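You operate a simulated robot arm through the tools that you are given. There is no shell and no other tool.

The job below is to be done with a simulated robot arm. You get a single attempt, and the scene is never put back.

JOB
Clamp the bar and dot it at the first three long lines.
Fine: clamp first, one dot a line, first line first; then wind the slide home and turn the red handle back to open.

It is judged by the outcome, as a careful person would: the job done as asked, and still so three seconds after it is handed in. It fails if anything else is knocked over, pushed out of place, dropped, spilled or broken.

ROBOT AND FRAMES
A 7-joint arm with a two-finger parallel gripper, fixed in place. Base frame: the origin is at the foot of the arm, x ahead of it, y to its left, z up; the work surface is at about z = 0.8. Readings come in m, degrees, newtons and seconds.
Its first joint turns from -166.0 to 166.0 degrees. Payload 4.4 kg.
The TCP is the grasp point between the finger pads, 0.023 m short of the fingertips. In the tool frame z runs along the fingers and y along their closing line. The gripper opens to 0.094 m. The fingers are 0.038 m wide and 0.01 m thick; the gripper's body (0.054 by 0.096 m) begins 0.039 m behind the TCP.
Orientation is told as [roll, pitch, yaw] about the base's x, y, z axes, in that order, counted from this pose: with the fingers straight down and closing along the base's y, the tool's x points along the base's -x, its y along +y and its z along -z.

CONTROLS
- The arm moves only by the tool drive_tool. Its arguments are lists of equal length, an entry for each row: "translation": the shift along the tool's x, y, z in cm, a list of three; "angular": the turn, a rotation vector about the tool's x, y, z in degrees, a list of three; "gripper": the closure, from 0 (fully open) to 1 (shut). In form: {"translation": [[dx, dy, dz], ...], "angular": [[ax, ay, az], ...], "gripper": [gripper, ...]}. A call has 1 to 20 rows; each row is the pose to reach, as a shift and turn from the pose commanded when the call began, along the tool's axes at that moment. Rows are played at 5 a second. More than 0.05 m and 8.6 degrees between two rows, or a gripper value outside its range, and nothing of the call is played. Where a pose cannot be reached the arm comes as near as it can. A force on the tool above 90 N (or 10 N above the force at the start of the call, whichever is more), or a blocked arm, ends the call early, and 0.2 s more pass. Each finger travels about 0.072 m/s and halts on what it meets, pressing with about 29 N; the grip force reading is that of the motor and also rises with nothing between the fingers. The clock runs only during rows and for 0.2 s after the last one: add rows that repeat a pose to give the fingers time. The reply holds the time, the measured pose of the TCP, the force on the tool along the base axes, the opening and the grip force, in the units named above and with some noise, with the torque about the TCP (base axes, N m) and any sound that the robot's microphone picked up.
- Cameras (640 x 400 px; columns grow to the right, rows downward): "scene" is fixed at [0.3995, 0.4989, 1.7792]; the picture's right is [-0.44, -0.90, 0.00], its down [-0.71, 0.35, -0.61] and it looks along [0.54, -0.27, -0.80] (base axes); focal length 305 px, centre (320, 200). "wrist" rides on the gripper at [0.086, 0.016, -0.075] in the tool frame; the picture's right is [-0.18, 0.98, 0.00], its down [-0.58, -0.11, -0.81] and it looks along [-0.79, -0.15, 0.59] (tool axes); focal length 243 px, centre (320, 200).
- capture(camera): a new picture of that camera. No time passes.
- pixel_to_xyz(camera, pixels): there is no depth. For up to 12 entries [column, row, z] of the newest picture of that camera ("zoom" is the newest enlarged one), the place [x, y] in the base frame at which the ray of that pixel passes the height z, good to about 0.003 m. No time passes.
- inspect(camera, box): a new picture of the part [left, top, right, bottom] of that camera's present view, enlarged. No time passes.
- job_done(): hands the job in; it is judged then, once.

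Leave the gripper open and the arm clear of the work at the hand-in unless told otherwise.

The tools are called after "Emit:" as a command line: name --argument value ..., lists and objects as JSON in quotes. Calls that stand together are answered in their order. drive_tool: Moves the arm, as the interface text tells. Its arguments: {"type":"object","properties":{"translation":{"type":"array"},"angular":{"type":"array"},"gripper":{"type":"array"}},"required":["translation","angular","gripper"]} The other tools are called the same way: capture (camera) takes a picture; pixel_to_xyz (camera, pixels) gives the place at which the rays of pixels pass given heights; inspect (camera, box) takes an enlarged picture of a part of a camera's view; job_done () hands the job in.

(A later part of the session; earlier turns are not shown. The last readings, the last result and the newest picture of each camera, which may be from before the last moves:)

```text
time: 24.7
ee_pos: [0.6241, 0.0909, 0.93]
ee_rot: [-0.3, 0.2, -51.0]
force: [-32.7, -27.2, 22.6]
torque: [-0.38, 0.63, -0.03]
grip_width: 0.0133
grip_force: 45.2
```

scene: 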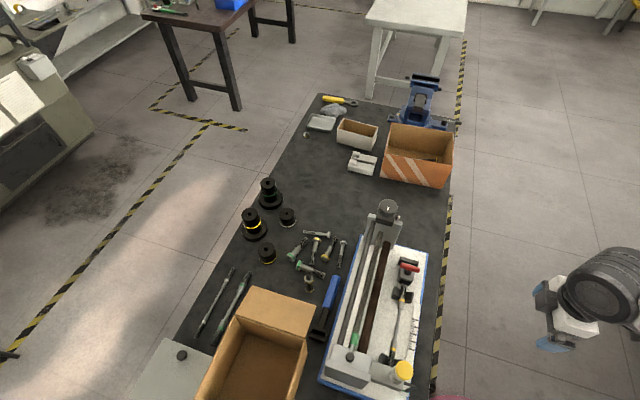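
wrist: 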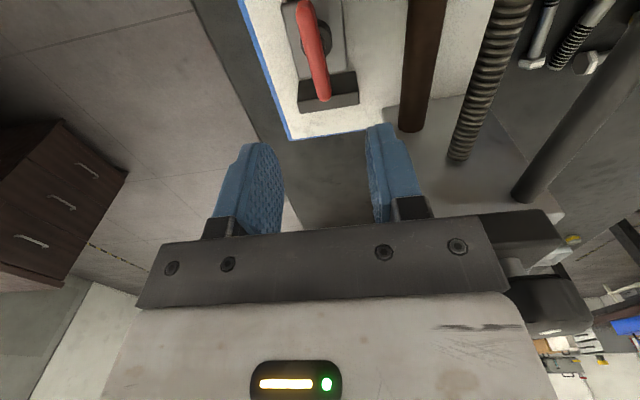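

No z torque yet, so it still turns. Another 6°.

Emit:
drive_tool --translation '[[0, 0, 0], [0, 0, 0], [0, 0, 0]]' --angular '[[0, 0, 3], [0, 0, 6], [0, 0, 6]]' --gripper '[1, 1, 1]'

Emit:
inspect --camera "wrist" --box '[200, 0, 480, 240]'

Emit:
inspect --camera "scene" --box '[390, 245, 430, 310]'

```text
time: 25.5
ee_pos: [0.623, 0.0912, 0.9297]
ee_rot: [-0.2, 0.1, -57.0]
force: [-53.2, -40.6, 32.0]
torque: [-0.81, 1.05, 0.03]
grip_width: 0.0134
grip_force: 44.7
```

```text
1.67 times, centred on (340, 120) of wrist
```

zoom: 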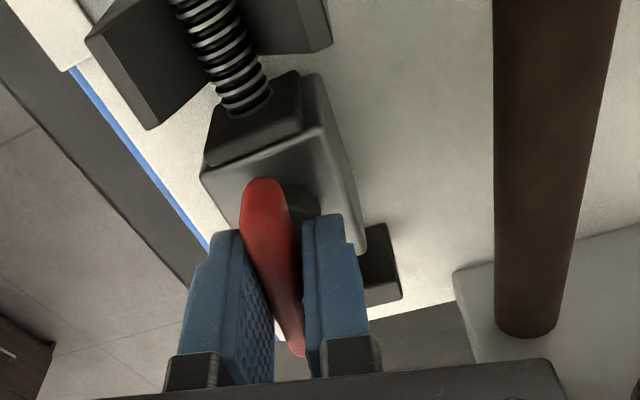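

```text
6.15 times, centred on (410, 278) of scene
```

zoom: 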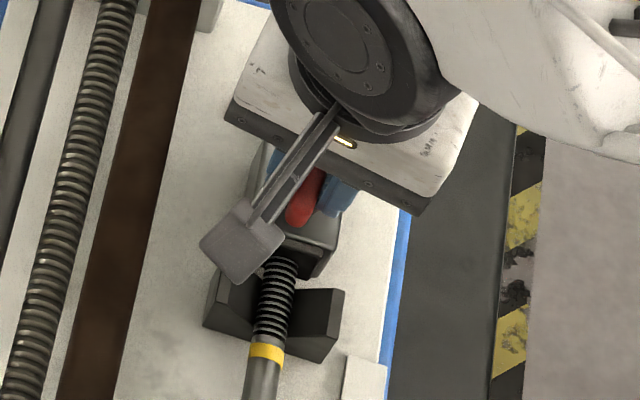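

The z torque stays ~0 but there is a sideways force along the closing line, meaning my grip is ~1 mm off the post. I shift 1.5 mm toward the force to relieve it.

Emit:
drive_tool --translation '[[0, -0.1, -0.05], [0, -0.15, -0.1], [0, -0.15, -0.1]]' --angular '[[0, 0, 0], [0, 0, 0], [0, 0, 0]]' --gripper '[1, 1, 1]'

```text
time: 26.3
ee_pos: [0.623, 0.0905, 0.9304]
ee_rot: [-0.2, 0.1, -57.0]
force: [-2.7, -23.8, -25.3]
torque: [-0.4, -0.13, -0.01]
grip_width: 0.0137
grip_force: 45.3
```

The sideways load dropped. I continue clockwise 6°.

Emit:
drive_tool --translation '[[0, 0, 0.05], [0, 0, 0.05], [0, 0, 0.05]]' --angular '[[0, 0, 3], [0, 0, 6], [0, 0, 6]]' --gripper '[1, 1, 1]'

Emit:
inspect --camera "wrist" --box '[200, 0, 480, 240]'

```text
time: 27.1
ee_pos: [0.6233, 0.0925, 0.9295]
ee_rot: [-0.2, 0.0, -62.9]
force: [-1.8, -1.4, -22.9]
torque: [0.22, -0.14, -0.04]
grip_width: 0.0132
grip_force: 44.9
```

```text
1.67 times, centred on (340, 120) of wrist
```

zoom: 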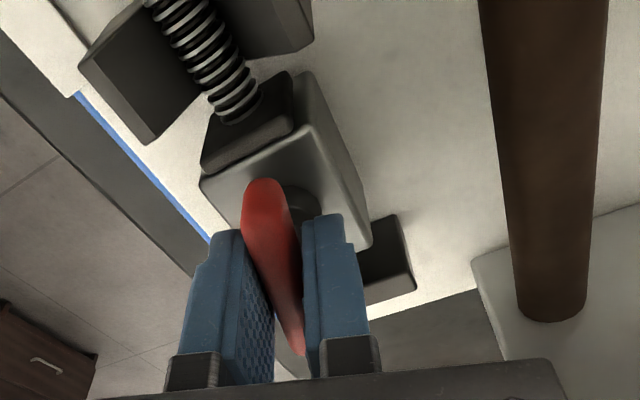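

It still turns freely. I continue 12° further, watching torque.

Emit:
drive_tool --translation '[[0, 0, 0], [0, 0, 0], [0, 0, 0], [0, 0, 0], [0, 0, 0]]' --angular '[[0, 0, 3], [0, 0, 6], [0, 0, 9], [0, 0, 12], [0, 0, 12]]' --gripper '[1, 1, 1, 1, 1]'

Emit:
inspect --camera "wrist" --box '[200, 0, 480, 240]'

Emit:
inspect --camera "scene" --box '[360, 250, 440, 390]'

```text
time: 28.3
ee_pos: [0.6227, 0.0911, 0.9304]
ee_rot: [-0.1, 0.0, -75.0]
force: [14.6, 19.4, -14.2]
torque: [-0.18, -0.36, 1.87]
grip_width: 0.0173
grip_force: 45.5
```

```text
1.67 times, centred on (340, 120) of wrist
```

zoom: 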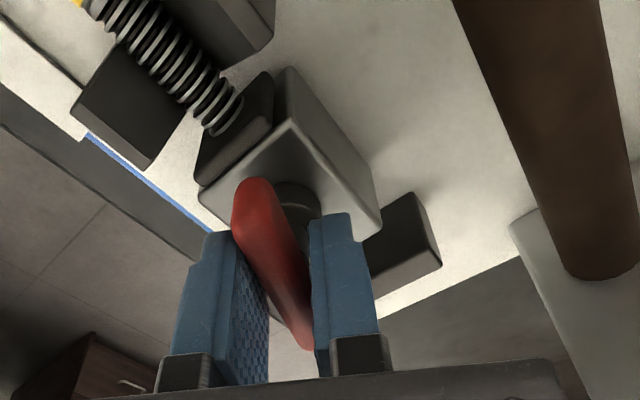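

```text
2.86 times, centred on (400, 320) of scene
```

zoom: 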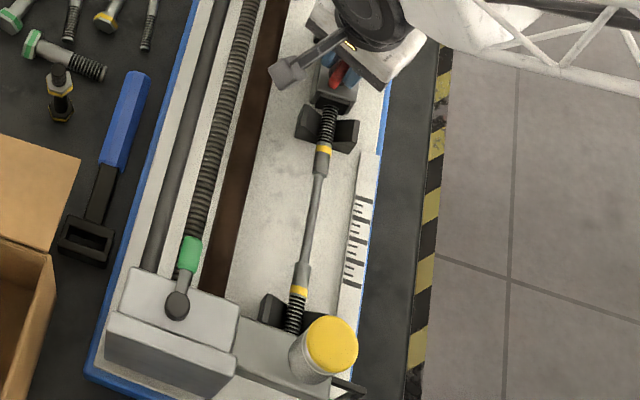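

Now the torque rose to 1.9 N·m and the pads are being wedged open: the clamp is hard against its stop. I release, rise 12 cm, and inspect the clamp and the bar.

Emit:
drive_tool --translation '[[0, 0, 0], [0, 0, 0], [0, 0, 0], [0, 0, -3], [0, 0, -6], [0, 0, -9], [0, 0, -12], [0, 0, -12]]' --angular '[[0, 0, 0], [0, 0, 0], [0, 0, 0], [0, 0, 0], [0, 0, 0], [0, 0, 0], [0, 0, 0], [0, 0, 0]]' --gripper '[0.6, 0.4, 0.4, 0.4, 0.4, 0.2, 0, 0]'

Emit:
capture --camera "wrist"

Emit:
inspect --camera "scene" --box '[390, 245, 430, 310]'

```text
time: 30.1
ee_pos: [0.6227, 0.0919, 1.0509]
ee_rot: [-0.2, 0.1, -75.0]
force: [-0.8, 0.4, -0.2]
torque: [0.01, 0.02, 0.01]
grip_width: 0.094
grip_force: 0.0
```

```text
taken
```

wrist: 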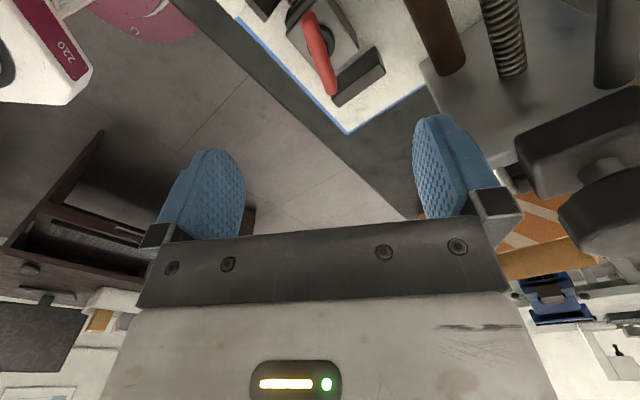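

```text
6.15 times, centred on (410, 278) of scene
```

zoom: 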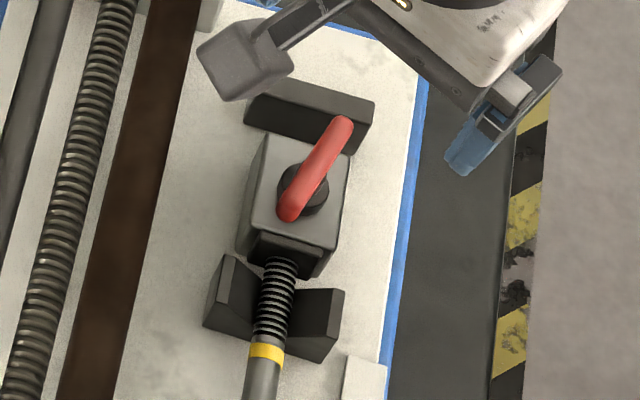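

The jaw presses the bar end and the handle stands ~110° from open: clamped. Now I rise and turn to yaw 0 to view the knob and gearbox from above.

Emit:
drive_tool --translation '[[-0.5, -0.9, -3], [-1, -1.8, -6], [-1.5, -2.7, -9], [-2, -3.6, -12], [-2.5, -4.5, -15], [-3, -5.3, -18], [-3.5, -6.2, -21], [-4, -7.1, -24], [-4.5, -8, -27], [-5.06, -8.9, -30]]' --angular '[[0, 0, -7.5], [0, 0, -15], [0, 0, -22.5], [0, 0, -30], [0, 0, -37.5], [0, 0, -45], [0, 0, -52.5], [0, 0, -60], [0, 0, -67.5], [0, 0, -75]]' --gripper '[0, 0, 0, 0, 0, 0, 0, 0, 0, 0]'

Emit:
capture --camera "wrist"

Emit:
inspect --camera "wrist" --box '[240, 70, 420, 210]'

Emit:
inspect --camera "scene" --box '[360, 190, 420, 240]'

```text
time: 32.3
ee_pos: [0.5518, 0.0215, 1.3501]
ee_rot: [-0.1, 0.2, 0.1]
force: [0.2, 0.0, 0.1]
torque: [-0.03, 0.0, 0.01]
grip_width: 0.0936
grip_force: 0.0
```

```text
taken
```

wrist: 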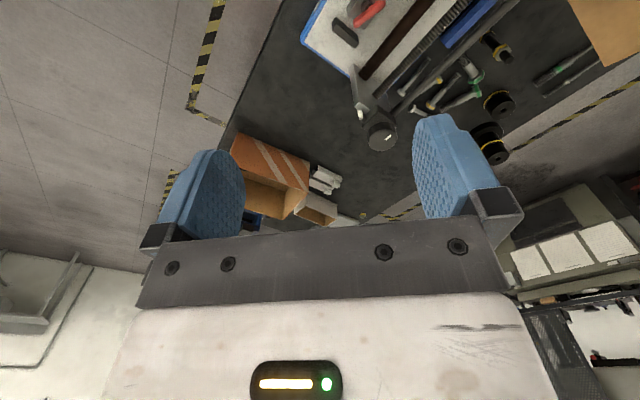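

```text
2.86 times, centred on (330, 140) of wrist
```

zoom: 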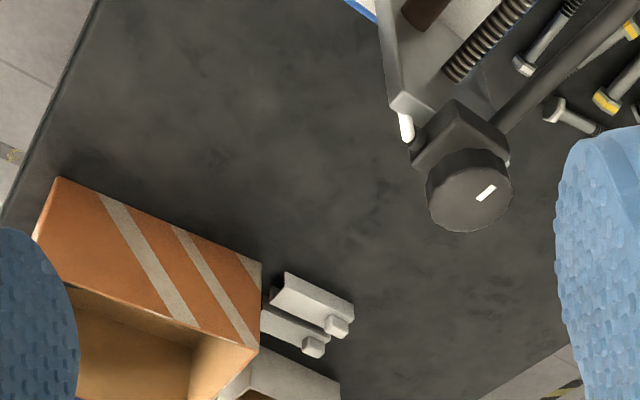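

```text
8.00 times, centred on (390, 215) of scene
```

zoom: 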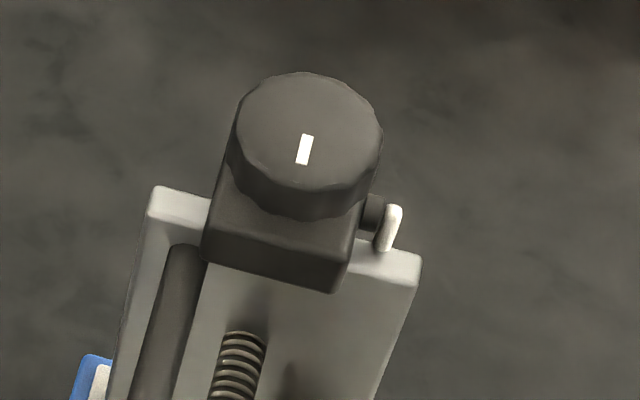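

I triangulate the knob's top disc and white mark in both cameras.

Emit:
pixel_to_xyz --camera "wrist" --pixels '[[388, 137.6, 0.98], [388, 137.6, 1.0], [388, 137.6, 1.02], [383.5, 137.5, 0.98], [383.5, 137.5, 1.0], [383.5, 137.5, 1.02], [360, 114.5, 0.96], [360, 114.5, 0.98]]'

Emit:
pixel_to_xyz --camera "scene" --pixels '[[388, 208.6, 0.98], [388, 208.6, 1.0], [388, 208.6, 1.02], [388.6, 206.9, 0.98], [388.6, 206.9, 1.0], [388.6, 206.9, 1.02], [398.5, 218.5, 0.96], [398.5, 218.5, 0.98]]'

```text
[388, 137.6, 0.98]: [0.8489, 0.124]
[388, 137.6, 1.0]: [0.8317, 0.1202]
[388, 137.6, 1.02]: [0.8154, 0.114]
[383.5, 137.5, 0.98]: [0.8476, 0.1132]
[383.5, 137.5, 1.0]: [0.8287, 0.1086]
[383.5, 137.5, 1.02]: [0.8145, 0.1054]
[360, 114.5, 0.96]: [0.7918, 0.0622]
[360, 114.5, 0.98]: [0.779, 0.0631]
```

```text
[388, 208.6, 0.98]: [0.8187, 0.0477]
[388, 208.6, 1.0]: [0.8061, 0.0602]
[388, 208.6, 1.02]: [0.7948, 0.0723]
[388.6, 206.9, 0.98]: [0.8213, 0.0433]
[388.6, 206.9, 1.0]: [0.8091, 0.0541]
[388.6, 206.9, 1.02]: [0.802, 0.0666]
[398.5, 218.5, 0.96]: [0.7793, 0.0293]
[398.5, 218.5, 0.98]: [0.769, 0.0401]
```

The knob top is higher than assumed. I refine with z around 1.07.

Emit:
pixel_to_xyz --camera "wrist" --pixels '[[388, 137.6, 1.06], [388, 137.6, 1.07], [388, 137.6, 1.08], [383.5, 137.5, 1.06], [383.5, 137.5, 1.07], [360, 114.5, 1.0], [360, 114.5, 1.02], [362, 118, 1.02], [364, 121, 1.03]]'

Emit:
pixel_to_xyz --camera "scene" --pixels '[[388, 208.6, 1.06], [388, 208.6, 1.07], [388, 208.6, 1.08], [388.6, 206.9, 1.06], [388.6, 206.9, 1.07], [398.5, 218.5, 1.0], [398.5, 218.5, 1.02]]'

```text
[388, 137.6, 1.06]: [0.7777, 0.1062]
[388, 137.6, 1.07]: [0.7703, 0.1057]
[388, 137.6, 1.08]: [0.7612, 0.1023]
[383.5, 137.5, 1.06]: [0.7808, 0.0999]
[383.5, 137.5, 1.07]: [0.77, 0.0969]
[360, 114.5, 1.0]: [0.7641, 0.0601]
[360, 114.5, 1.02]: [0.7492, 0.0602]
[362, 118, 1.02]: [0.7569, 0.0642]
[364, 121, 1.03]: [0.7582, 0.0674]
```

```text
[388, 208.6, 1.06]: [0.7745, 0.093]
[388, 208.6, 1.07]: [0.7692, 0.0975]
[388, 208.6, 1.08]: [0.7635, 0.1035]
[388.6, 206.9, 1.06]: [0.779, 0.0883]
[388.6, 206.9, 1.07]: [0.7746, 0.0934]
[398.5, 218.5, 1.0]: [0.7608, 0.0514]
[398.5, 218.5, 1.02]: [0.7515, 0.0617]
```

The knob's top is at about (0.769, 0.096, 1.075), diameter ~5.4 cm, with the white mark pointing toward home. Before turning it I want a closer look at the white lever on the gearbox, so I move to a side view.

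Emit:
drive_tool --translation '[[0, -2.5, 2.2], [0, -5, 4.4], [0, -7.5, 6.5], [0, -10, 8.7], [0, -12.5, 10.9], [0, -14.9, 13]]' --angular '[[0, 0, -7.5], [0, 0, -15], [0, 0, -22.5], [0, 0, -30], [0, 0, -37.5], [0, 0, -45]]' --gripper '[0, 0, 0, 0, 0, 0]'

Emit:
capture --camera "wrist"

Emit:
inspect --camera "wrist" --box '[270, 110, 400, 230]'

```text
time: 33.7
ee_pos: [0.5513, -0.1296, 1.2198]
ee_rot: [0.1, 0.1, 45.0]
force: [-0.3, 0.6, 0.4]
torque: [-0.01, -0.01, 0.01]
grip_width: 0.0939
grip_force: 0.0
```

```text
taken
```

wrist: 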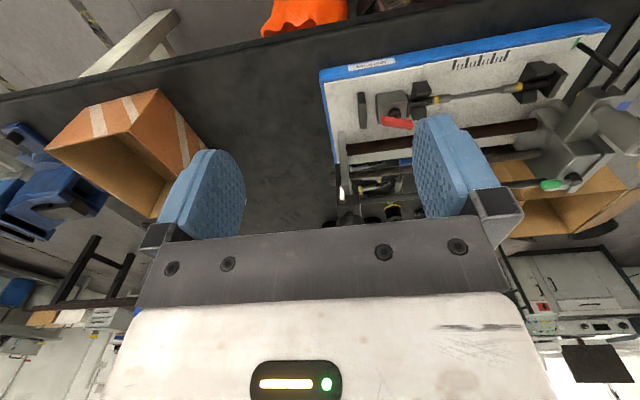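

```text
3.33 times, centred on (335, 170) of wrist
```

zoom: 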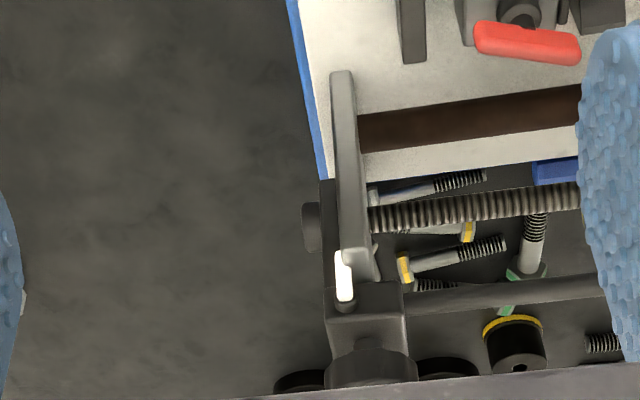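

The white lever hangs straight down from a pivot on the gearbox side; no label. I'll try the knob as it is. I move above the knob at z≈1.18.

Emit:
drive_tool --translation '[[-4, 0.1, 0.5], [-8, 0.2, 1], [-12, 0.3, 1.5], [-16, 0.3, 2], [-20, 0.4, 2.5], [-24, 0.4, 3], [-28, 0.5, 3.5], [-31.4, 0.55, 4], [-31.4, 0.55, 4]]' --angular '[[0, 0, 0], [0, 0, 0], [0, 0, 0], [0, 0, 0], [0, 0, 0], [0, 0, 0], [0, 0, 0], [0, 0, 0], [0, 0, 0]]' --gripper '[0, 0, 0, 0, 0, 0, 0, 0, 0]'

Emit:
capture --camera "wrist"

Emit:
inspect --camera "scene" --box '[350, 170, 450, 260]'

```text
time: 35.7
ee_pos: [0.7696, 0.0982, 1.1812]
ee_rot: [0.1, 0.2, 45.1]
force: [-0.4, 1.2, 0.6]
torque: [0.01, 0.02, -0.01]
grip_width: 0.0938
grip_force: 0.1
```

```text
taken
```

wrist: 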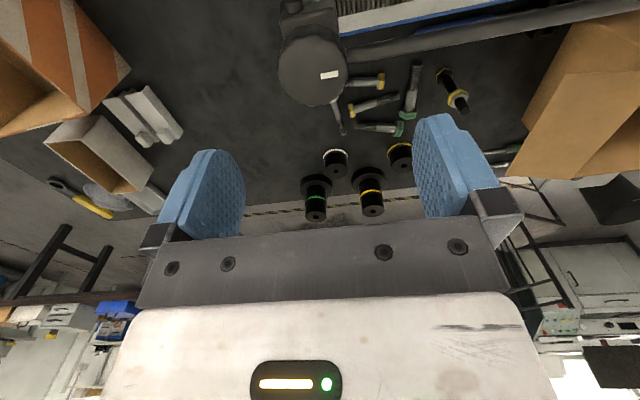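

```text
4.44 times, centred on (400, 215) of scene
```

zoom: 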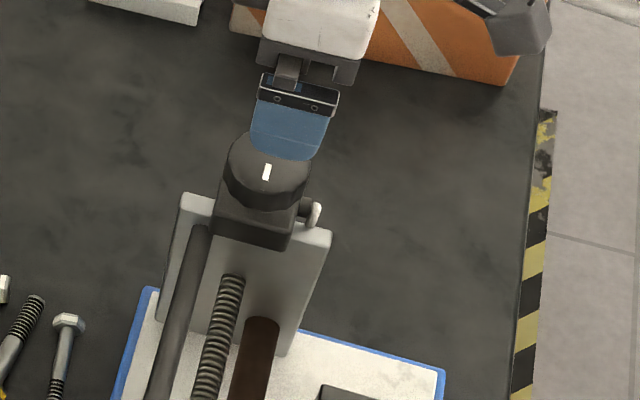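

From right above, the knob disc is centred at about (313,70) in the wrist view. I refine its position.

Emit:
pixel_to_xyz --camera "wrist" --pixels '[[313, 70, 1.075], [279, 70, 1.075], [347, 70, 1.075], [313, 36, 1.075], [313, 106, 1.075], [328, 75, 1.075], [313, 70, 1.065], [313, 70, 1.085]]'

Emit:
inspect --camera "wrist" --box '[250, 0, 380, 130]'

```text
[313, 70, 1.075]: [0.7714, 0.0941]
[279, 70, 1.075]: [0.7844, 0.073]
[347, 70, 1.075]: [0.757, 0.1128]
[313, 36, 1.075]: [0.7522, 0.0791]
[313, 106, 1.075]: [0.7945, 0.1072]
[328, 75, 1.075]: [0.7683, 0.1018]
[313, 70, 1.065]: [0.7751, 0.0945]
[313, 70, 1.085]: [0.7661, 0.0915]
```

```text
3.08 times, centred on (315, 65) of wrist
```

zoom: 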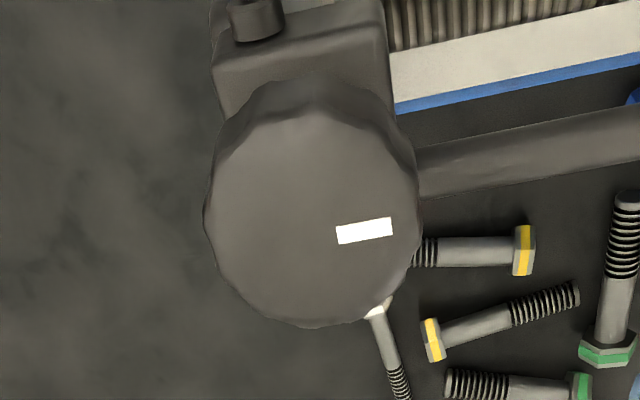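

Knob centre ≈ (0.771, 0.096), diameter ~5 cm. I shift 2.5 mm and descend to TCP z≈1.08 around it with the fingers fully open.

Emit:
drive_tool --translation '[[0, -0.25, 2.5], [0, -0.25, 5], [0, -0.25, 7.5], [0, -0.25, 9], [0, -0.25, 10.1], [0, -0.25, 10.1]]' --angular '[[0, 0, 0], [0, 0, 0], [0, 0, 0], [0, 0, 0], [0, 0, 0], [0, 0, 0]]' --gripper '[0, 0, 0, 0, 0, 0]'

Emit:
capture --camera "wrist"

Emit:
inspect --camera "scene" --box '[360, 180, 420, 240]'

```text
time: 37.1
ee_pos: [0.7685, 0.0943, 1.0799]
ee_rot: [0.1, 0.2, 45.0]
force: [0.6, 0.8, -0.2]
torque: [0.0, 0.0, -0.05]
grip_width: 0.0941
grip_force: 0.0
```

```text
taken
```

wrist: 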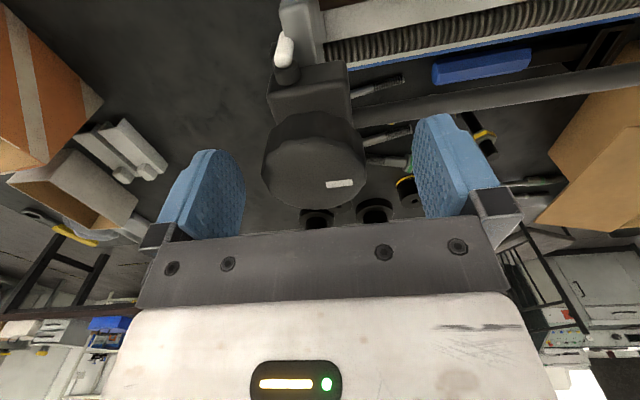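

```text
6.67 times, centred on (390, 210) of scene
```

zoom: 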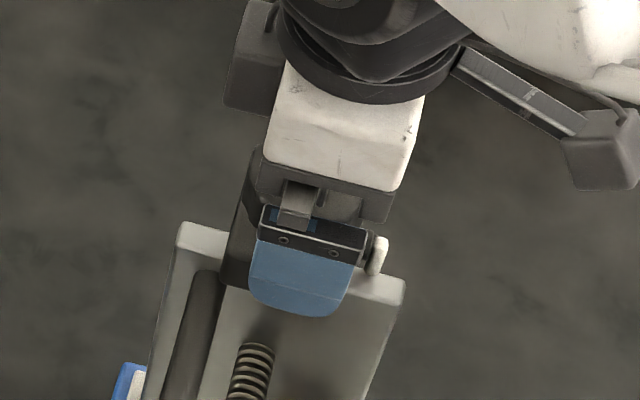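

The knob is between the fingers at (314,172). A quick check of its centre from this view.

Emit:
pixel_to_xyz --camera "wrist" --pixels '[[314, 174, 1.075], [314, 174, 1.065], [262, 165, 1.075], [366, 165, 1.075], [314, 208, 1.075], [314, 140, 1.075]]'

Emit:
inspect --camera "wrist" --box '[240, 80, 400, 230]'

```text
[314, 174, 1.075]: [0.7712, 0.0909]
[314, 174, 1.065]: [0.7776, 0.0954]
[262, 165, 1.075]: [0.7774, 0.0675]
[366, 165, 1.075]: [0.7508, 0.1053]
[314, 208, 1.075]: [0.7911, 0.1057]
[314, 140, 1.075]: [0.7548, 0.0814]
```

```text
2.67 times, centred on (320, 155) of wrist
```

zoom: 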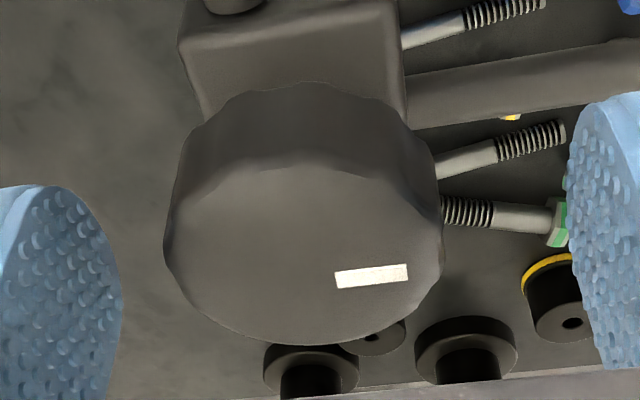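

Best estimate of the knob's centre is (0.776, 0.096, top 1.067). I shift by a few mm, lower 8 mm and close gently on it.

Emit:
drive_tool --translation '[[-0.5, -0.4, 0.4], [-0.5, -0.4, 0.8], [-0.5, -0.4, 0.8], [-0.5, -0.4, 0.8], [-0.5, -0.4, 0.8], [-0.5, -0.4, 0.8]]' --angular '[[0, 0, 0], [0, 0, 0], [0, 0, 0], [0, 0, 0], [0, 0, 0], [0, 0, 0]]' --gripper '[0, 0, 0.3, 0.5, 0.6, 0.6]'

Emit:
inspect --camera "wrist" --box '[220, 80, 420, 230]'

```text
time: 38.5
ee_pos: [0.776, 0.096, 1.0705]
ee_rot: [0.1, 0.2, 45.0]
force: [-11.1, 10.7, -0.2]
torque: [0.24, 0.31, -0.03]
grip_width: 0.0538
grip_force: 44.7
```

```text
2.67 times, centred on (320, 155) of wrist
```

zoom: 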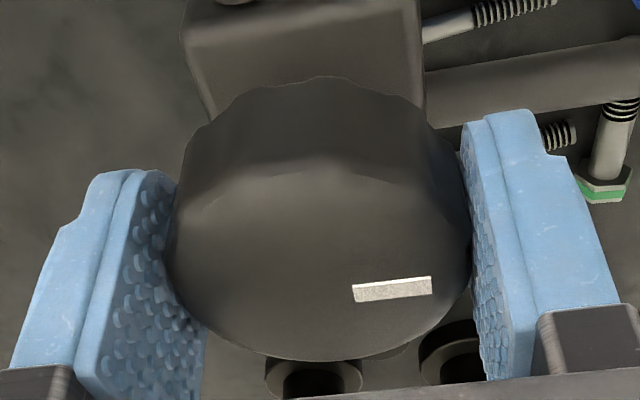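

Gripped at 5.4 cm, well centred. I try a small clockwise turn of 12° and read torque.

Emit:
drive_tool --translation '[[0, 0.03, 0], [0, 0.03, 0], [0, 0.03, 0], [0, 0.03, 0]]' --angular '[[0, 0, 4], [0, 0, 8], [0, 0, 12], [0, 0, 12]]' --gripper '[1, 1, 1, 1]'

Emit:
inspect --camera "wrist" --box '[220, 80, 420, 230]'

Emit:
inspect --camera "scene" --box '[340, 310, 440, 400]'

```text
time: 39.5
ee_pos: [0.7775, 0.0945, 1.0706]
ee_rot: [0.0, 0.1, 33.0]
force: [-27.8, -4.3, 7.0]
torque: [-0.15, 0.87, -0.01]
grip_width: 0.0538
grip_force: 44.8
```

```text
2.67 times, centred on (320, 155) of wrist
```

zoom: 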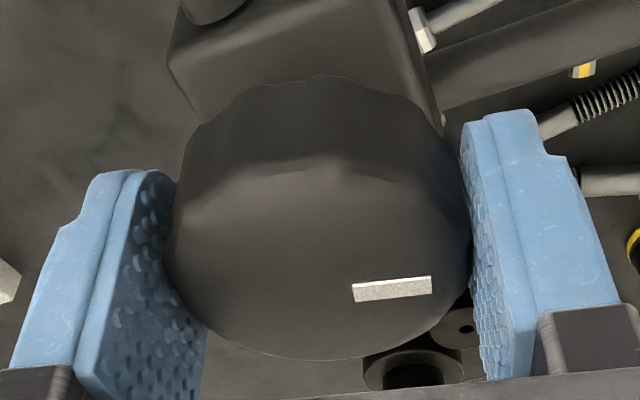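

```text
4.44 times, centred on (390, 355) of scene
```

zoom: 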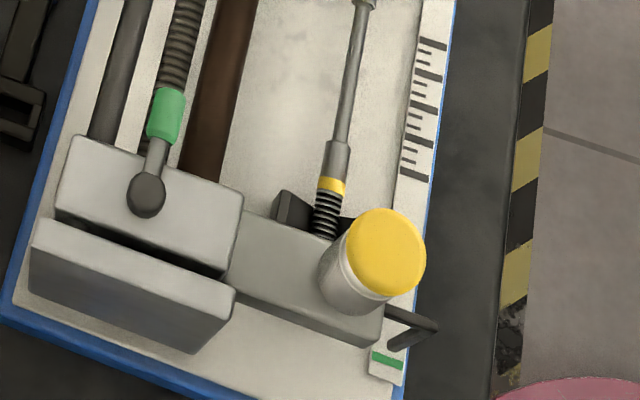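

The knob turned freely (mark still fixed relative to the fingers) and the carriage moved off its home plate: a gap shows at (160,250) of the zoom and the pointer left the green mark. I measure how far it moved.

Emit:
inspect --camera "scene" --box '[390, 330, 430, 400]'

Emit:
pixel_to_xyz --camera "scene" --pixels '[[406.2, 388.3, 0.85], [405.1, 391, 0.85], [411.25, 349.5, 0.85]]'

```text
5.71 times, centred on (410, 365) of scene
```

zoom: 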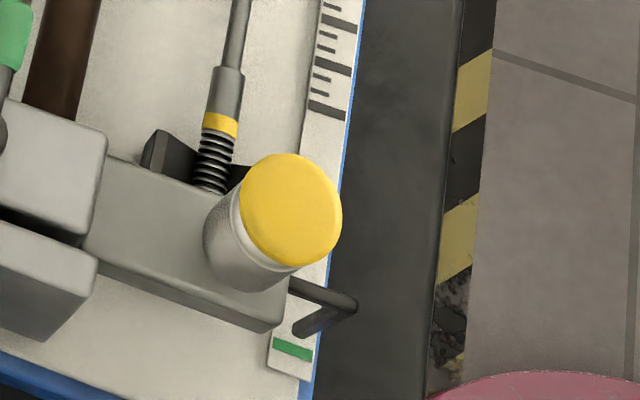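

```text
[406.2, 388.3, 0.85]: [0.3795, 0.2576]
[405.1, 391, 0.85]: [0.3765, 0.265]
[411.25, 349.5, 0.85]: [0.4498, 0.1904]
```

12° moved the pointer ~7.4 mm (≈0.6 mm/deg), so the first line (105 mm from home) needs ~170°. I continue clockwise 72° with a 1 mm centre correction, watching the load.

Emit:
drive_tool --translation '[[0.1, 0, 0], [0.1, 0, 0], [0.1, 0, 0], [0.1, 0, 0], [0.1, 0, 0], [0.1, 0, 0], [0.1, 0, 0], [0.1, 0, 0], [0.1, 0, 0], [0.1, 0, 0], [0.1, 0, 0], [0.1, 0, 0], [0.1, 0, 0]]' --angular '[[0, 0, 6], [0, 0, 12], [0, 0, 18], [0, 0, 24], [0, 0, 30], [0, 0, 36], [0, 0, 42], [0, 0, 48], [0, 0, 54], [0, 0, 60], [0, 0, 66], [0, 0, 72], [0, 0, 72]]' --gripper '[1, 1, 1, 1, 1, 1, 1, 1, 1, 1, 1, 1, 1]'

Emit:
inspect --camera "wrist" --box '[220, 80, 420, 230]'

Emit:
inspect --camera "scene" --box '[340, 300, 440, 400]'

```text
time: 42.3
ee_pos: [0.7751, 0.0948, 1.0706]
ee_rot: [-0.3, 0.1, -39.1]
force: [-16.0, 12.7, 4.4]
torque: [0.53, 0.99, -0.05]
grip_width: 0.0535
grip_force: 44.5
```

```text
2.67 times, centred on (320, 155) of wrist
```

zoom: 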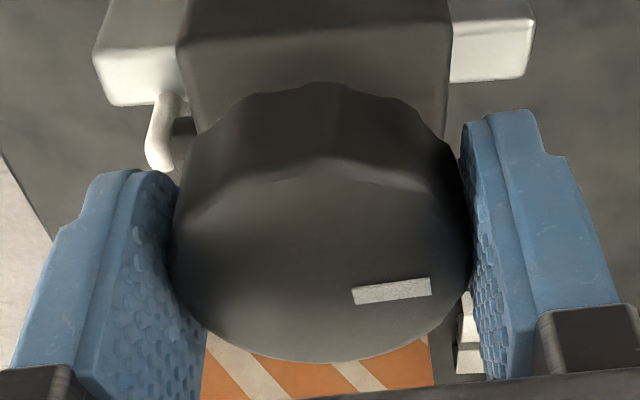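

```text
4.00 times, centred on (390, 350) of scene
```

zoom: 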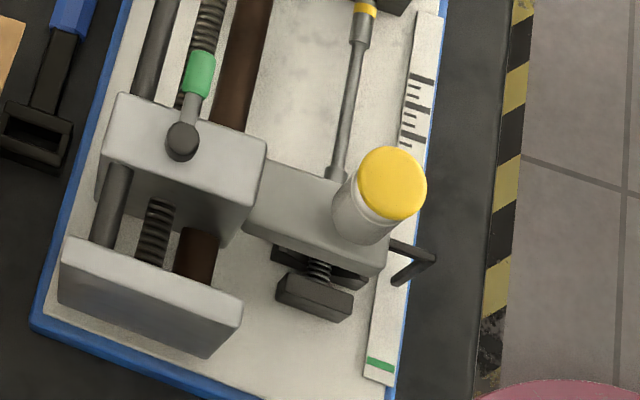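

The carriage has moved well; the pointer tip is at about (409,371) in the scene. I measure its position.

Emit:
inspect --camera "scene" --box '[395, 325, 425, 400]'

Emit:
pixel_to_xyz --camera "scene" --pixels '[[409.25, 370.75, 0.85], [405.1, 390.9, 0.85]]'

```text
5.33 times, centred on (410, 362) of scene
```

zoom: 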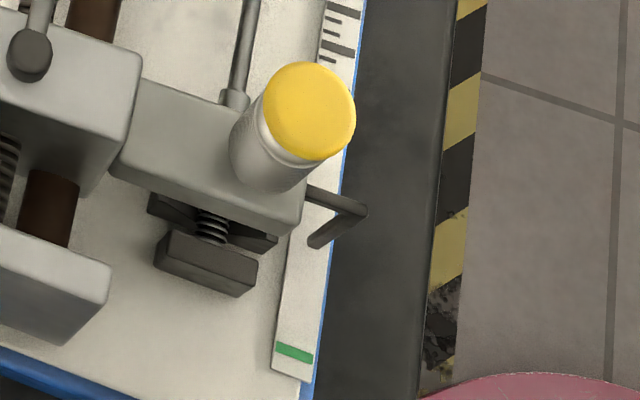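

```text
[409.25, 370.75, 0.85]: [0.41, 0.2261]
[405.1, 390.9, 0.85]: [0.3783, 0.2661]
```

Total 84° gave ~51 mm (0.607 mm/deg); the first line needs ~173°. I turn 36° more to yaw −75, then I'll regrip.

Emit:
drive_tool --translation '[[0.03, 0, 0], [0.03, 0, 0], [0.03, 0, 0], [0.03, 0, 0], [0.03, 0, 0], [0.03, 0, 0], [0.03, 0, 0], [0.03, 0, 0], [0.03, 0, 0]]' --angular '[[0, 0, 6], [0, 0, 12], [0, 0, 18], [0, 0, 24], [0, 0, 30], [0, 0, 36], [0, 0, 42], [0, 0, 48], [0, 0, 48]]' --gripper '[1, 1, 1, 1, 1, 1, 1, 1, 1]'

Emit:
inspect --camera "wrist" --box '[220, 80, 420, 230]'

Emit:
inspect --camera "scene" --box '[340, 300, 440, 400]'

```text
time: 44.3
ee_pos: [0.7756, 0.0949, 1.0703]
ee_rot: [-0.2, -0.1, -87.2]
force: [17.7, -14.8, -12.7]
torque: [-0.41, -0.34, -0.04]
grip_width: 0.0536
grip_force: 45.4
```

```text
2.67 times, centred on (320, 155) of wrist
```

zoom: 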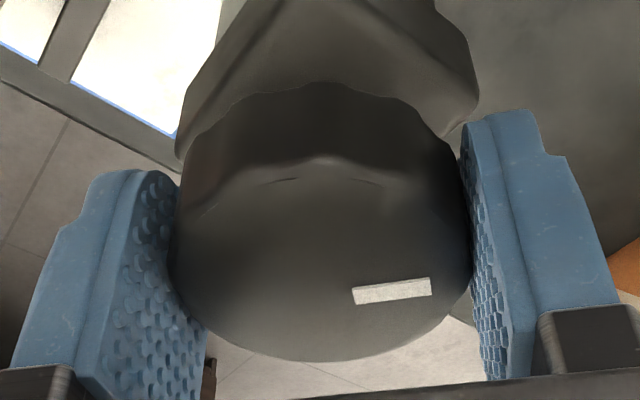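

```text
4.00 times, centred on (390, 350) of scene
```

zoom: 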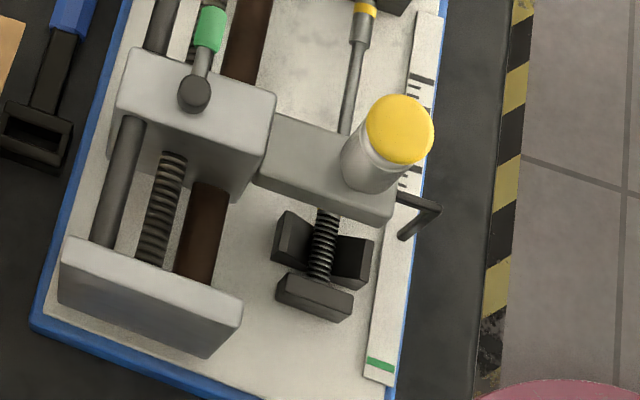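

Pointer now ~80 mm from home (132° in total). I release the knob slightly, turn the empty hand back 90° to yaw 3, and regrip.

Emit:
drive_tool --translation '[[0, 0, 0], [0, 0, 0], [0, 0, 0], [0, 0, 0], [0, 0, 0], [0, 0, 0], [0, 0, 0], [0, 0, 0], [0, 0, 0], [0, 0, 0], [0, 0, 0], [0, 0, 0], [0, 0, 0], [0, 0, 0], [0, 0, 0], [0, 0, 0], [0, 0, 0], [0, 0, 0]]' --angular '[[0, 0, 0], [0, 0, 0], [0, 0, -7.5], [0, 0, -15], [0, 0, -22.5], [0, 0, -30], [0, 0, -37.5], [0, 0, -45], [0, 0, -52.5], [0, 0, -60], [0, 0, -67.5], [0, 0, -75], [0, 0, -82.5], [0, 0, -90], [0, 0, -90], [0, 0, -90], [0, 0, -90], [0, 0, -90]]' --gripper '[0.2, 0.2, 0.2, 0.2, 0.2, 0.2, 0.2, 0.2, 0.2, 0.2, 0.2, 0.2, 0.2, 0.2, 0.5, 1, 1, 1]'

Emit:
inspect --camera "wrist" --box '[220, 80, 420, 230]'

Emit:
inspect --camera "scene" --box '[340, 300, 440, 400]'

```text
time: 48.1
ee_pos: [0.7752, 0.0941, 1.07]
ee_rot: [-0.1, 0.2, 2.9]
force: [-0.9, 22.3, -0.6]
torque: [0.46, -0.1, 0.01]
grip_width: 0.0533
grip_force: 44.8
```

```text
2.67 times, centred on (320, 155) of wrist
```

zoom: 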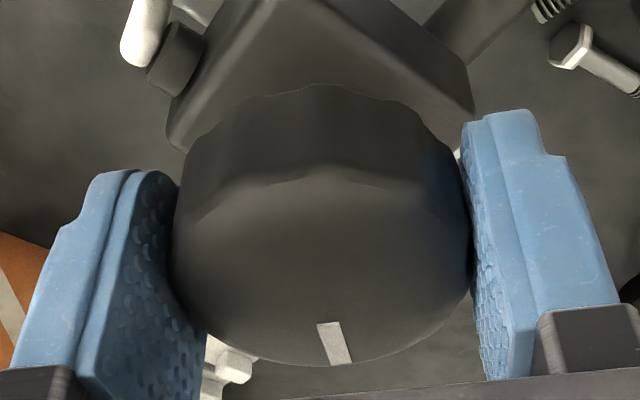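

```text
4.00 times, centred on (390, 350) of scene
```

zoom: 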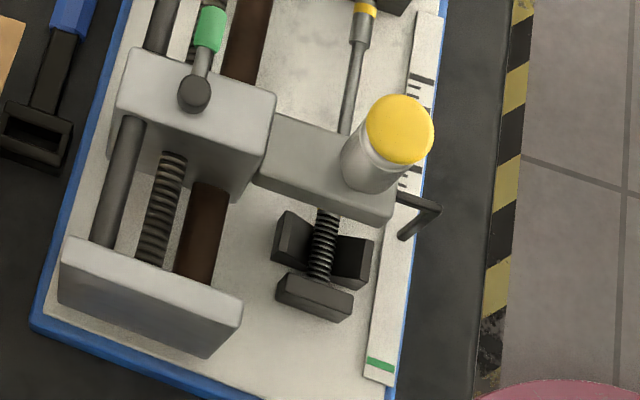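

The carriage stayed put and the regrip is good. I turn 40° more clockwise.

Emit:
drive_tool --translation '[[0, 0.04, 0], [0, 0.04, 0], [0, 0.04, 0], [0, 0.04, 0], [0, 0.04, 0], [0, 0.04, 0], [0, 0.04, 0], [0, 0.04, 0], [0, 0.04, 0]]' --angular '[[0, 0, 5], [0, 0, 10], [0, 0, 15], [0, 0, 20], [0, 0, 25], [0, 0, 30], [0, 0, 35], [0, 0, 40], [0, 0, 40]]' --gripper '[1, 1, 1, 1, 1, 1, 1, 1, 1]'

Emit:
inspect --camera "scene" --box '[380, 300, 440, 390]'

Emit:
inspect --camera "wrist" --box '[220, 80, 420, 230]'

```text
time: 50.1
ee_pos: [0.7747, 0.0949, 1.0695]
ee_rot: [-0.3, 0.1, -37.1]
force: [-16.8, 15.0, -13.6]
torque: [0.41, 0.41, -0.02]
grip_width: 0.0534
grip_force: 45.0
```

```text
4.44 times, centred on (410, 345) of scene
```

zoom: 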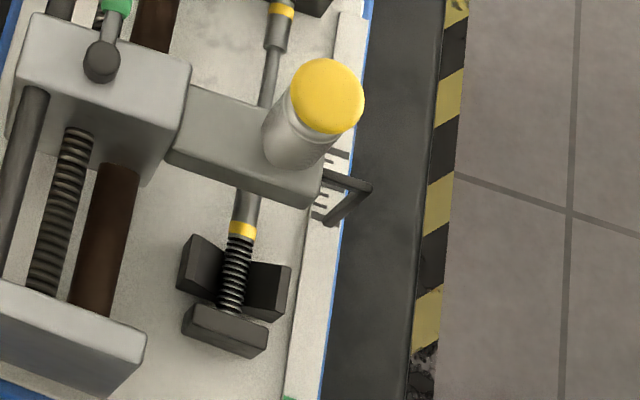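

```text
2.67 times, centred on (320, 155) of wrist
```

zoom: 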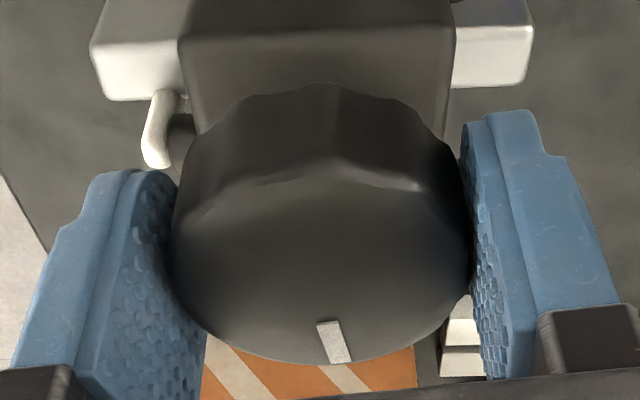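

The pointer looks to be near the first long line. I release, rise, and move to a view perpendicular to the scale at the first line (camera at the same position along the axis, to avoid parallax).

Emit:
drive_tool --translation '[[0, 0, 0], [0, 0, 0], [0, 0, -4], [0, 0, -8], [3.17, -2.44, -8], [6.34, -4.87, -8], [9.52, -7.31, -8], [12.69, -9.75, -8], [15.86, -12.19, -8], [19.03, -14.62, -7], [22.2, -17.06, -6], [25.38, -19.5, -5], [28.55, -21.93, -4], [31.72, -24.37, -3], [31.72, -24.37, -3]]' --angular '[[0, 0, 0], [0, 0, 0], [0, 0, 0], [0, 0, 0], [0, 0, -8.2], [0, 0, -16.4], [0, 0, -24.6], [0, 0, -32.8], [0, 0, -41], [0, 0, -49.2], [0, 0, -57.4], [0, 0, -65.6], [0, 0, -73.8], [0, 0, -82], [0, 0, -82]]' --gripper '[0.2, 0.1, 0.1, 0.1, 0.1, 0.1, 0.1, 0.1, 0.1, 0.1, 0.1, 0.1, 0.1, 0.1, 0.1]'

Emit:
capture --camera "wrist"

```text
time: 53.3
ee_pos: [0.3759, 0.0907, 1.1034]
ee_rot: [0.0, 0.2, 45.1]
force: [0.0, 0.0, 1.2]
torque: [0.02, -0.03, 0.02]
grip_width: 0.0845
grip_force: 0.2
```

```text
taken
```

wrist: 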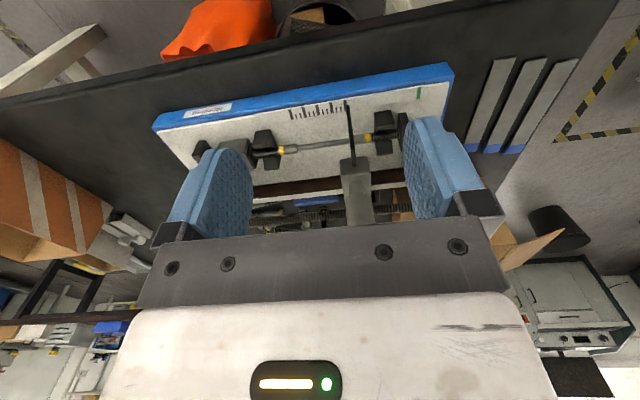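

The pointer is at (347,103), near the first long line. I enlarge it strongly.

Emit:
inspect --camera "wrist" --box '[325, 90, 365, 115]'

Emit:
inspect --camera "wrist" --box '[280, 70, 440, 170]'

```text
16.00 times, centred on (345, 102) of wrist
```

zoom: 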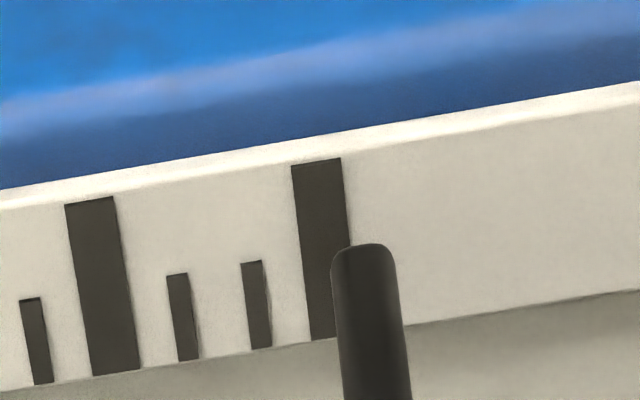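

```text
4.00 times, centred on (360, 120) of wrist
```

zoom: 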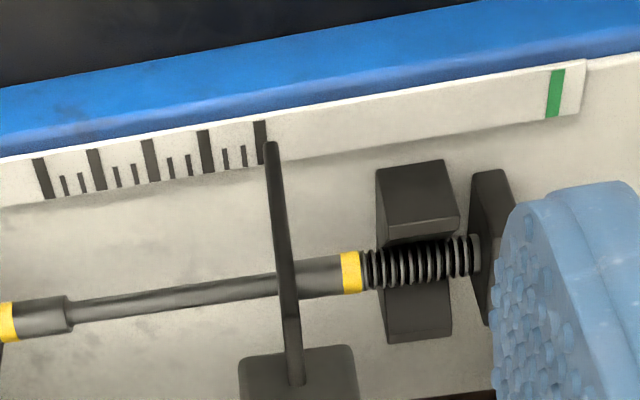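

The pointer sits short of the first long line: in the 16× zoom the line's centre is x≈324 and pointer's ≈363, with line spacing ≈230 px. So it needs about 0.17 of a spacing more (~6° of knob). I return to the knob at yaw 45.

Emit:
drive_tool --translation '[[0, 0, -4.7], [-2.85, -2.8, -4.7], [-5.7, -5.6, -4.7], [-8.55, -8.4, -4.7], [-11.4, -11.2, -4.7], [-14.25, -14, -4.7], [-17.1, -16.8, -4.7], [-19.95, -19.6, -4.7], [-22.8, -22.4, -4.7], [-25.65, -25.2, -4.7], [-28.5, -27.95, -4.7], [-28.5, -27.95, -4.7]]' --angular '[[0, 0, 0], [0, 0, 0], [0, 0, 0], [0, 0, 0], [0, 0, 0], [0, 0, 0], [0, 0, 0], [0, 0, 0], [0, 0, 0], [0, 0, 0], [0, 0, 0], [0, 0, 0]]' --gripper '[0.1, 0.1, 0.1, 0.1, 0.1, 0.1, 0.1, 0.1, 0.1, 0.1, 0.1, 0.1]'

Emit:
capture --camera "wrist"

```text
time: 55.9
ee_pos: [0.7757, 0.0954, 1.1467]
ee_rot: [0.0, 0.2, 45.1]
force: [-0.5, 0.5, 0.0]
torque: [0.01, 0.02, 0.01]
grip_width: 0.0846
grip_force: 0.0
```

```text
taken
```

wrist: 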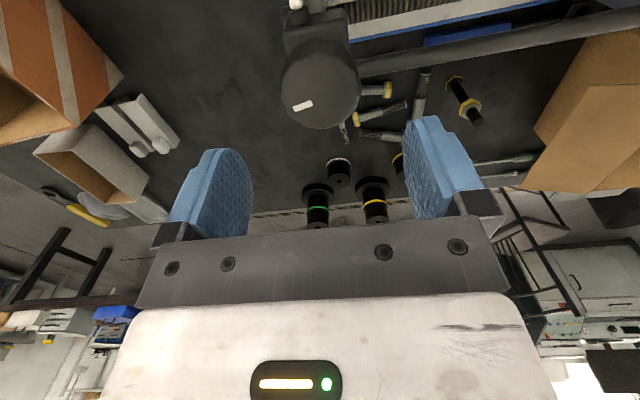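

Above the knob. I descend, close, and turn 6.1° clockwise.

Emit:
drive_tool --translation '[[0, 0, 4], [0, 0, 7.6], [0, 0, 7.6], [0, 0, 7.6], [0, 0, 7.6], [0, 0, 7.6]]' --angular '[[0, 0, 0], [0, 0, 0], [0, 0, 0], [0, 0, 0], [0, 0, 0], [0, 0, 0]]' --gripper '[0.1, 0.1, 0.3, 0.6, 1, 1]'

Emit:
drive_tool --translation '[[0, 0, 0], [0, 0, 0], [0, 0, 0], [0, 0, 0], [0, 0, 0]]' --angular '[[0, 0, 2], [0, 0, 4], [0, 0, 6.1], [0, 0, 6.1], [0, 0, 6.1]]' --gripper '[1, 1, 1, 1, 1]'

Emit:
inspect --camera "scene" --box '[390, 320, 430, 370]'

```text
time: 57.3
ee_pos: [0.7752, 0.0951, 1.0694]
ee_rot: [0.0, 0.2, 45.0]
force: [11.2, -6.9, -7.5]
torque: [0.2, -0.65, 0.0]
grip_width: 0.053
grip_force: 45.5
```

```text
time: 58.5
ee_pos: [0.7752, 0.0938, 1.0706]
ee_rot: [0.2, 0.1, 38.8]
force: [27.8, -26.1, -11.3]
torque: [-0.34, -0.48, 0.03]
grip_width: 0.0532
grip_force: 45.3
```

```text
8.00 times, centred on (410, 345) of scene
```

zoom: 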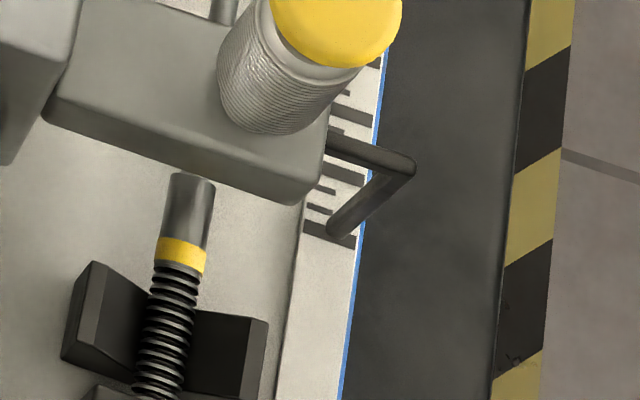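

From the scene camera the pointer end now lies over the first long line at (330,230) of the zoom. I release, rise, and go back to the perpendicular view to verify.

Emit:
drive_tool --translation '[[0, 0, 0], [0, 0, 0], [0, 0, -4], [0, 0, -7.6]]' --angular '[[0, 0, 0], [0, 0, 0], [0, 0, 0], [0, 0, 0]]' --gripper '[0.2, 0.1, 0.1, 0.1]'

Emit:
inspect --camera "scene" --box '[390, 320, 430, 370]'

```text
time: 59.5
ee_pos: [0.7723, 0.097, 1.1456]
ee_rot: [0.1, 0.2, 38.9]
force: [0.3, -0.8, -0.4]
torque: [0.03, -0.01, 0.01]
grip_width: 0.085
grip_force: 0.1
```

```text
8.00 times, centred on (410, 345) of scene
```

zoom: 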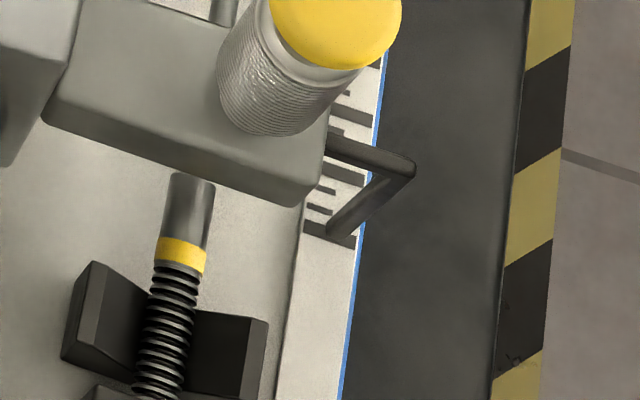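

The pointer didn't shift on release. Now to the perpendicular view.

Emit:
drive_tool --translation '[[3.12, 2.44, 0], [6.25, 4.88, 0], [9.37, 7.32, 0], [12.5, 9.76, 0], [15.6, 12.2, 0], [18.75, 14.64, 0.8], [21.9, 17.1, 1.6], [25, 19.5, 2.4], [28.1, 22, 3.2], [31.25, 24.4, 4.2], [31.25, 24.4, 4.2]]' --angular '[[0, 0, -0.6], [0, 0, -1.2], [0, 0, -1.8], [0, 0, -2.4], [0, 0, -3], [0, 0, -3.6], [0, 0, -4.2], [0, 0, -4.8], [0, 0, -5.4], [0, 0, -6.1], [0, 0, -6.1]]' --gripper '[0.1, 0.1, 0.1, 0.1, 0.1, 0.1, 0.1, 0.1, 0.1, 0.1, 0.1]'

Emit:
inspect --camera "wrist" --box '[325, 90, 365, 115]'

Emit:
inspect --camera "wrist" --box '[280, 70, 440, 230]'

```text
time: 61.9
ee_pos: [0.3774, 0.0895, 1.1073]
ee_rot: [0.1, 0.2, 45.0]
force: [-0.3, -0.3, 0.1]
torque: [-0.03, -0.07, -0.03]
grip_width: 0.0845
grip_force: 0.1
```

```text
16.00 times, centred on (345, 102) of wrist
```

zoom: 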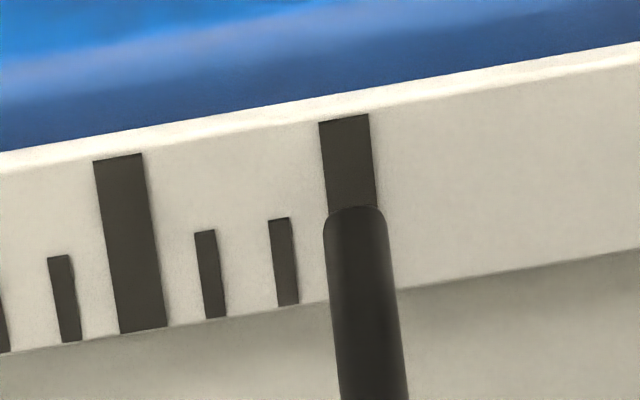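

```text
2.50 times, centred on (360, 150) of wrist
```

zoom: 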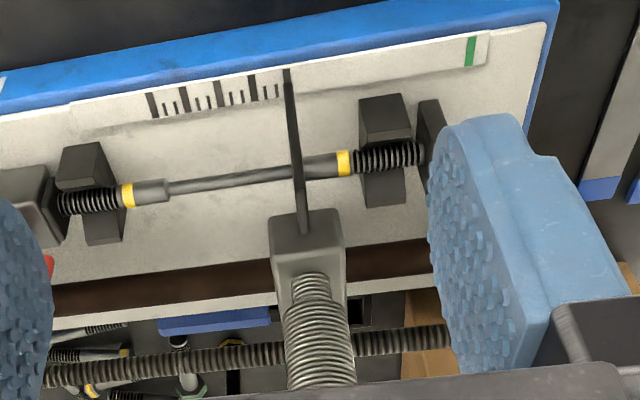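

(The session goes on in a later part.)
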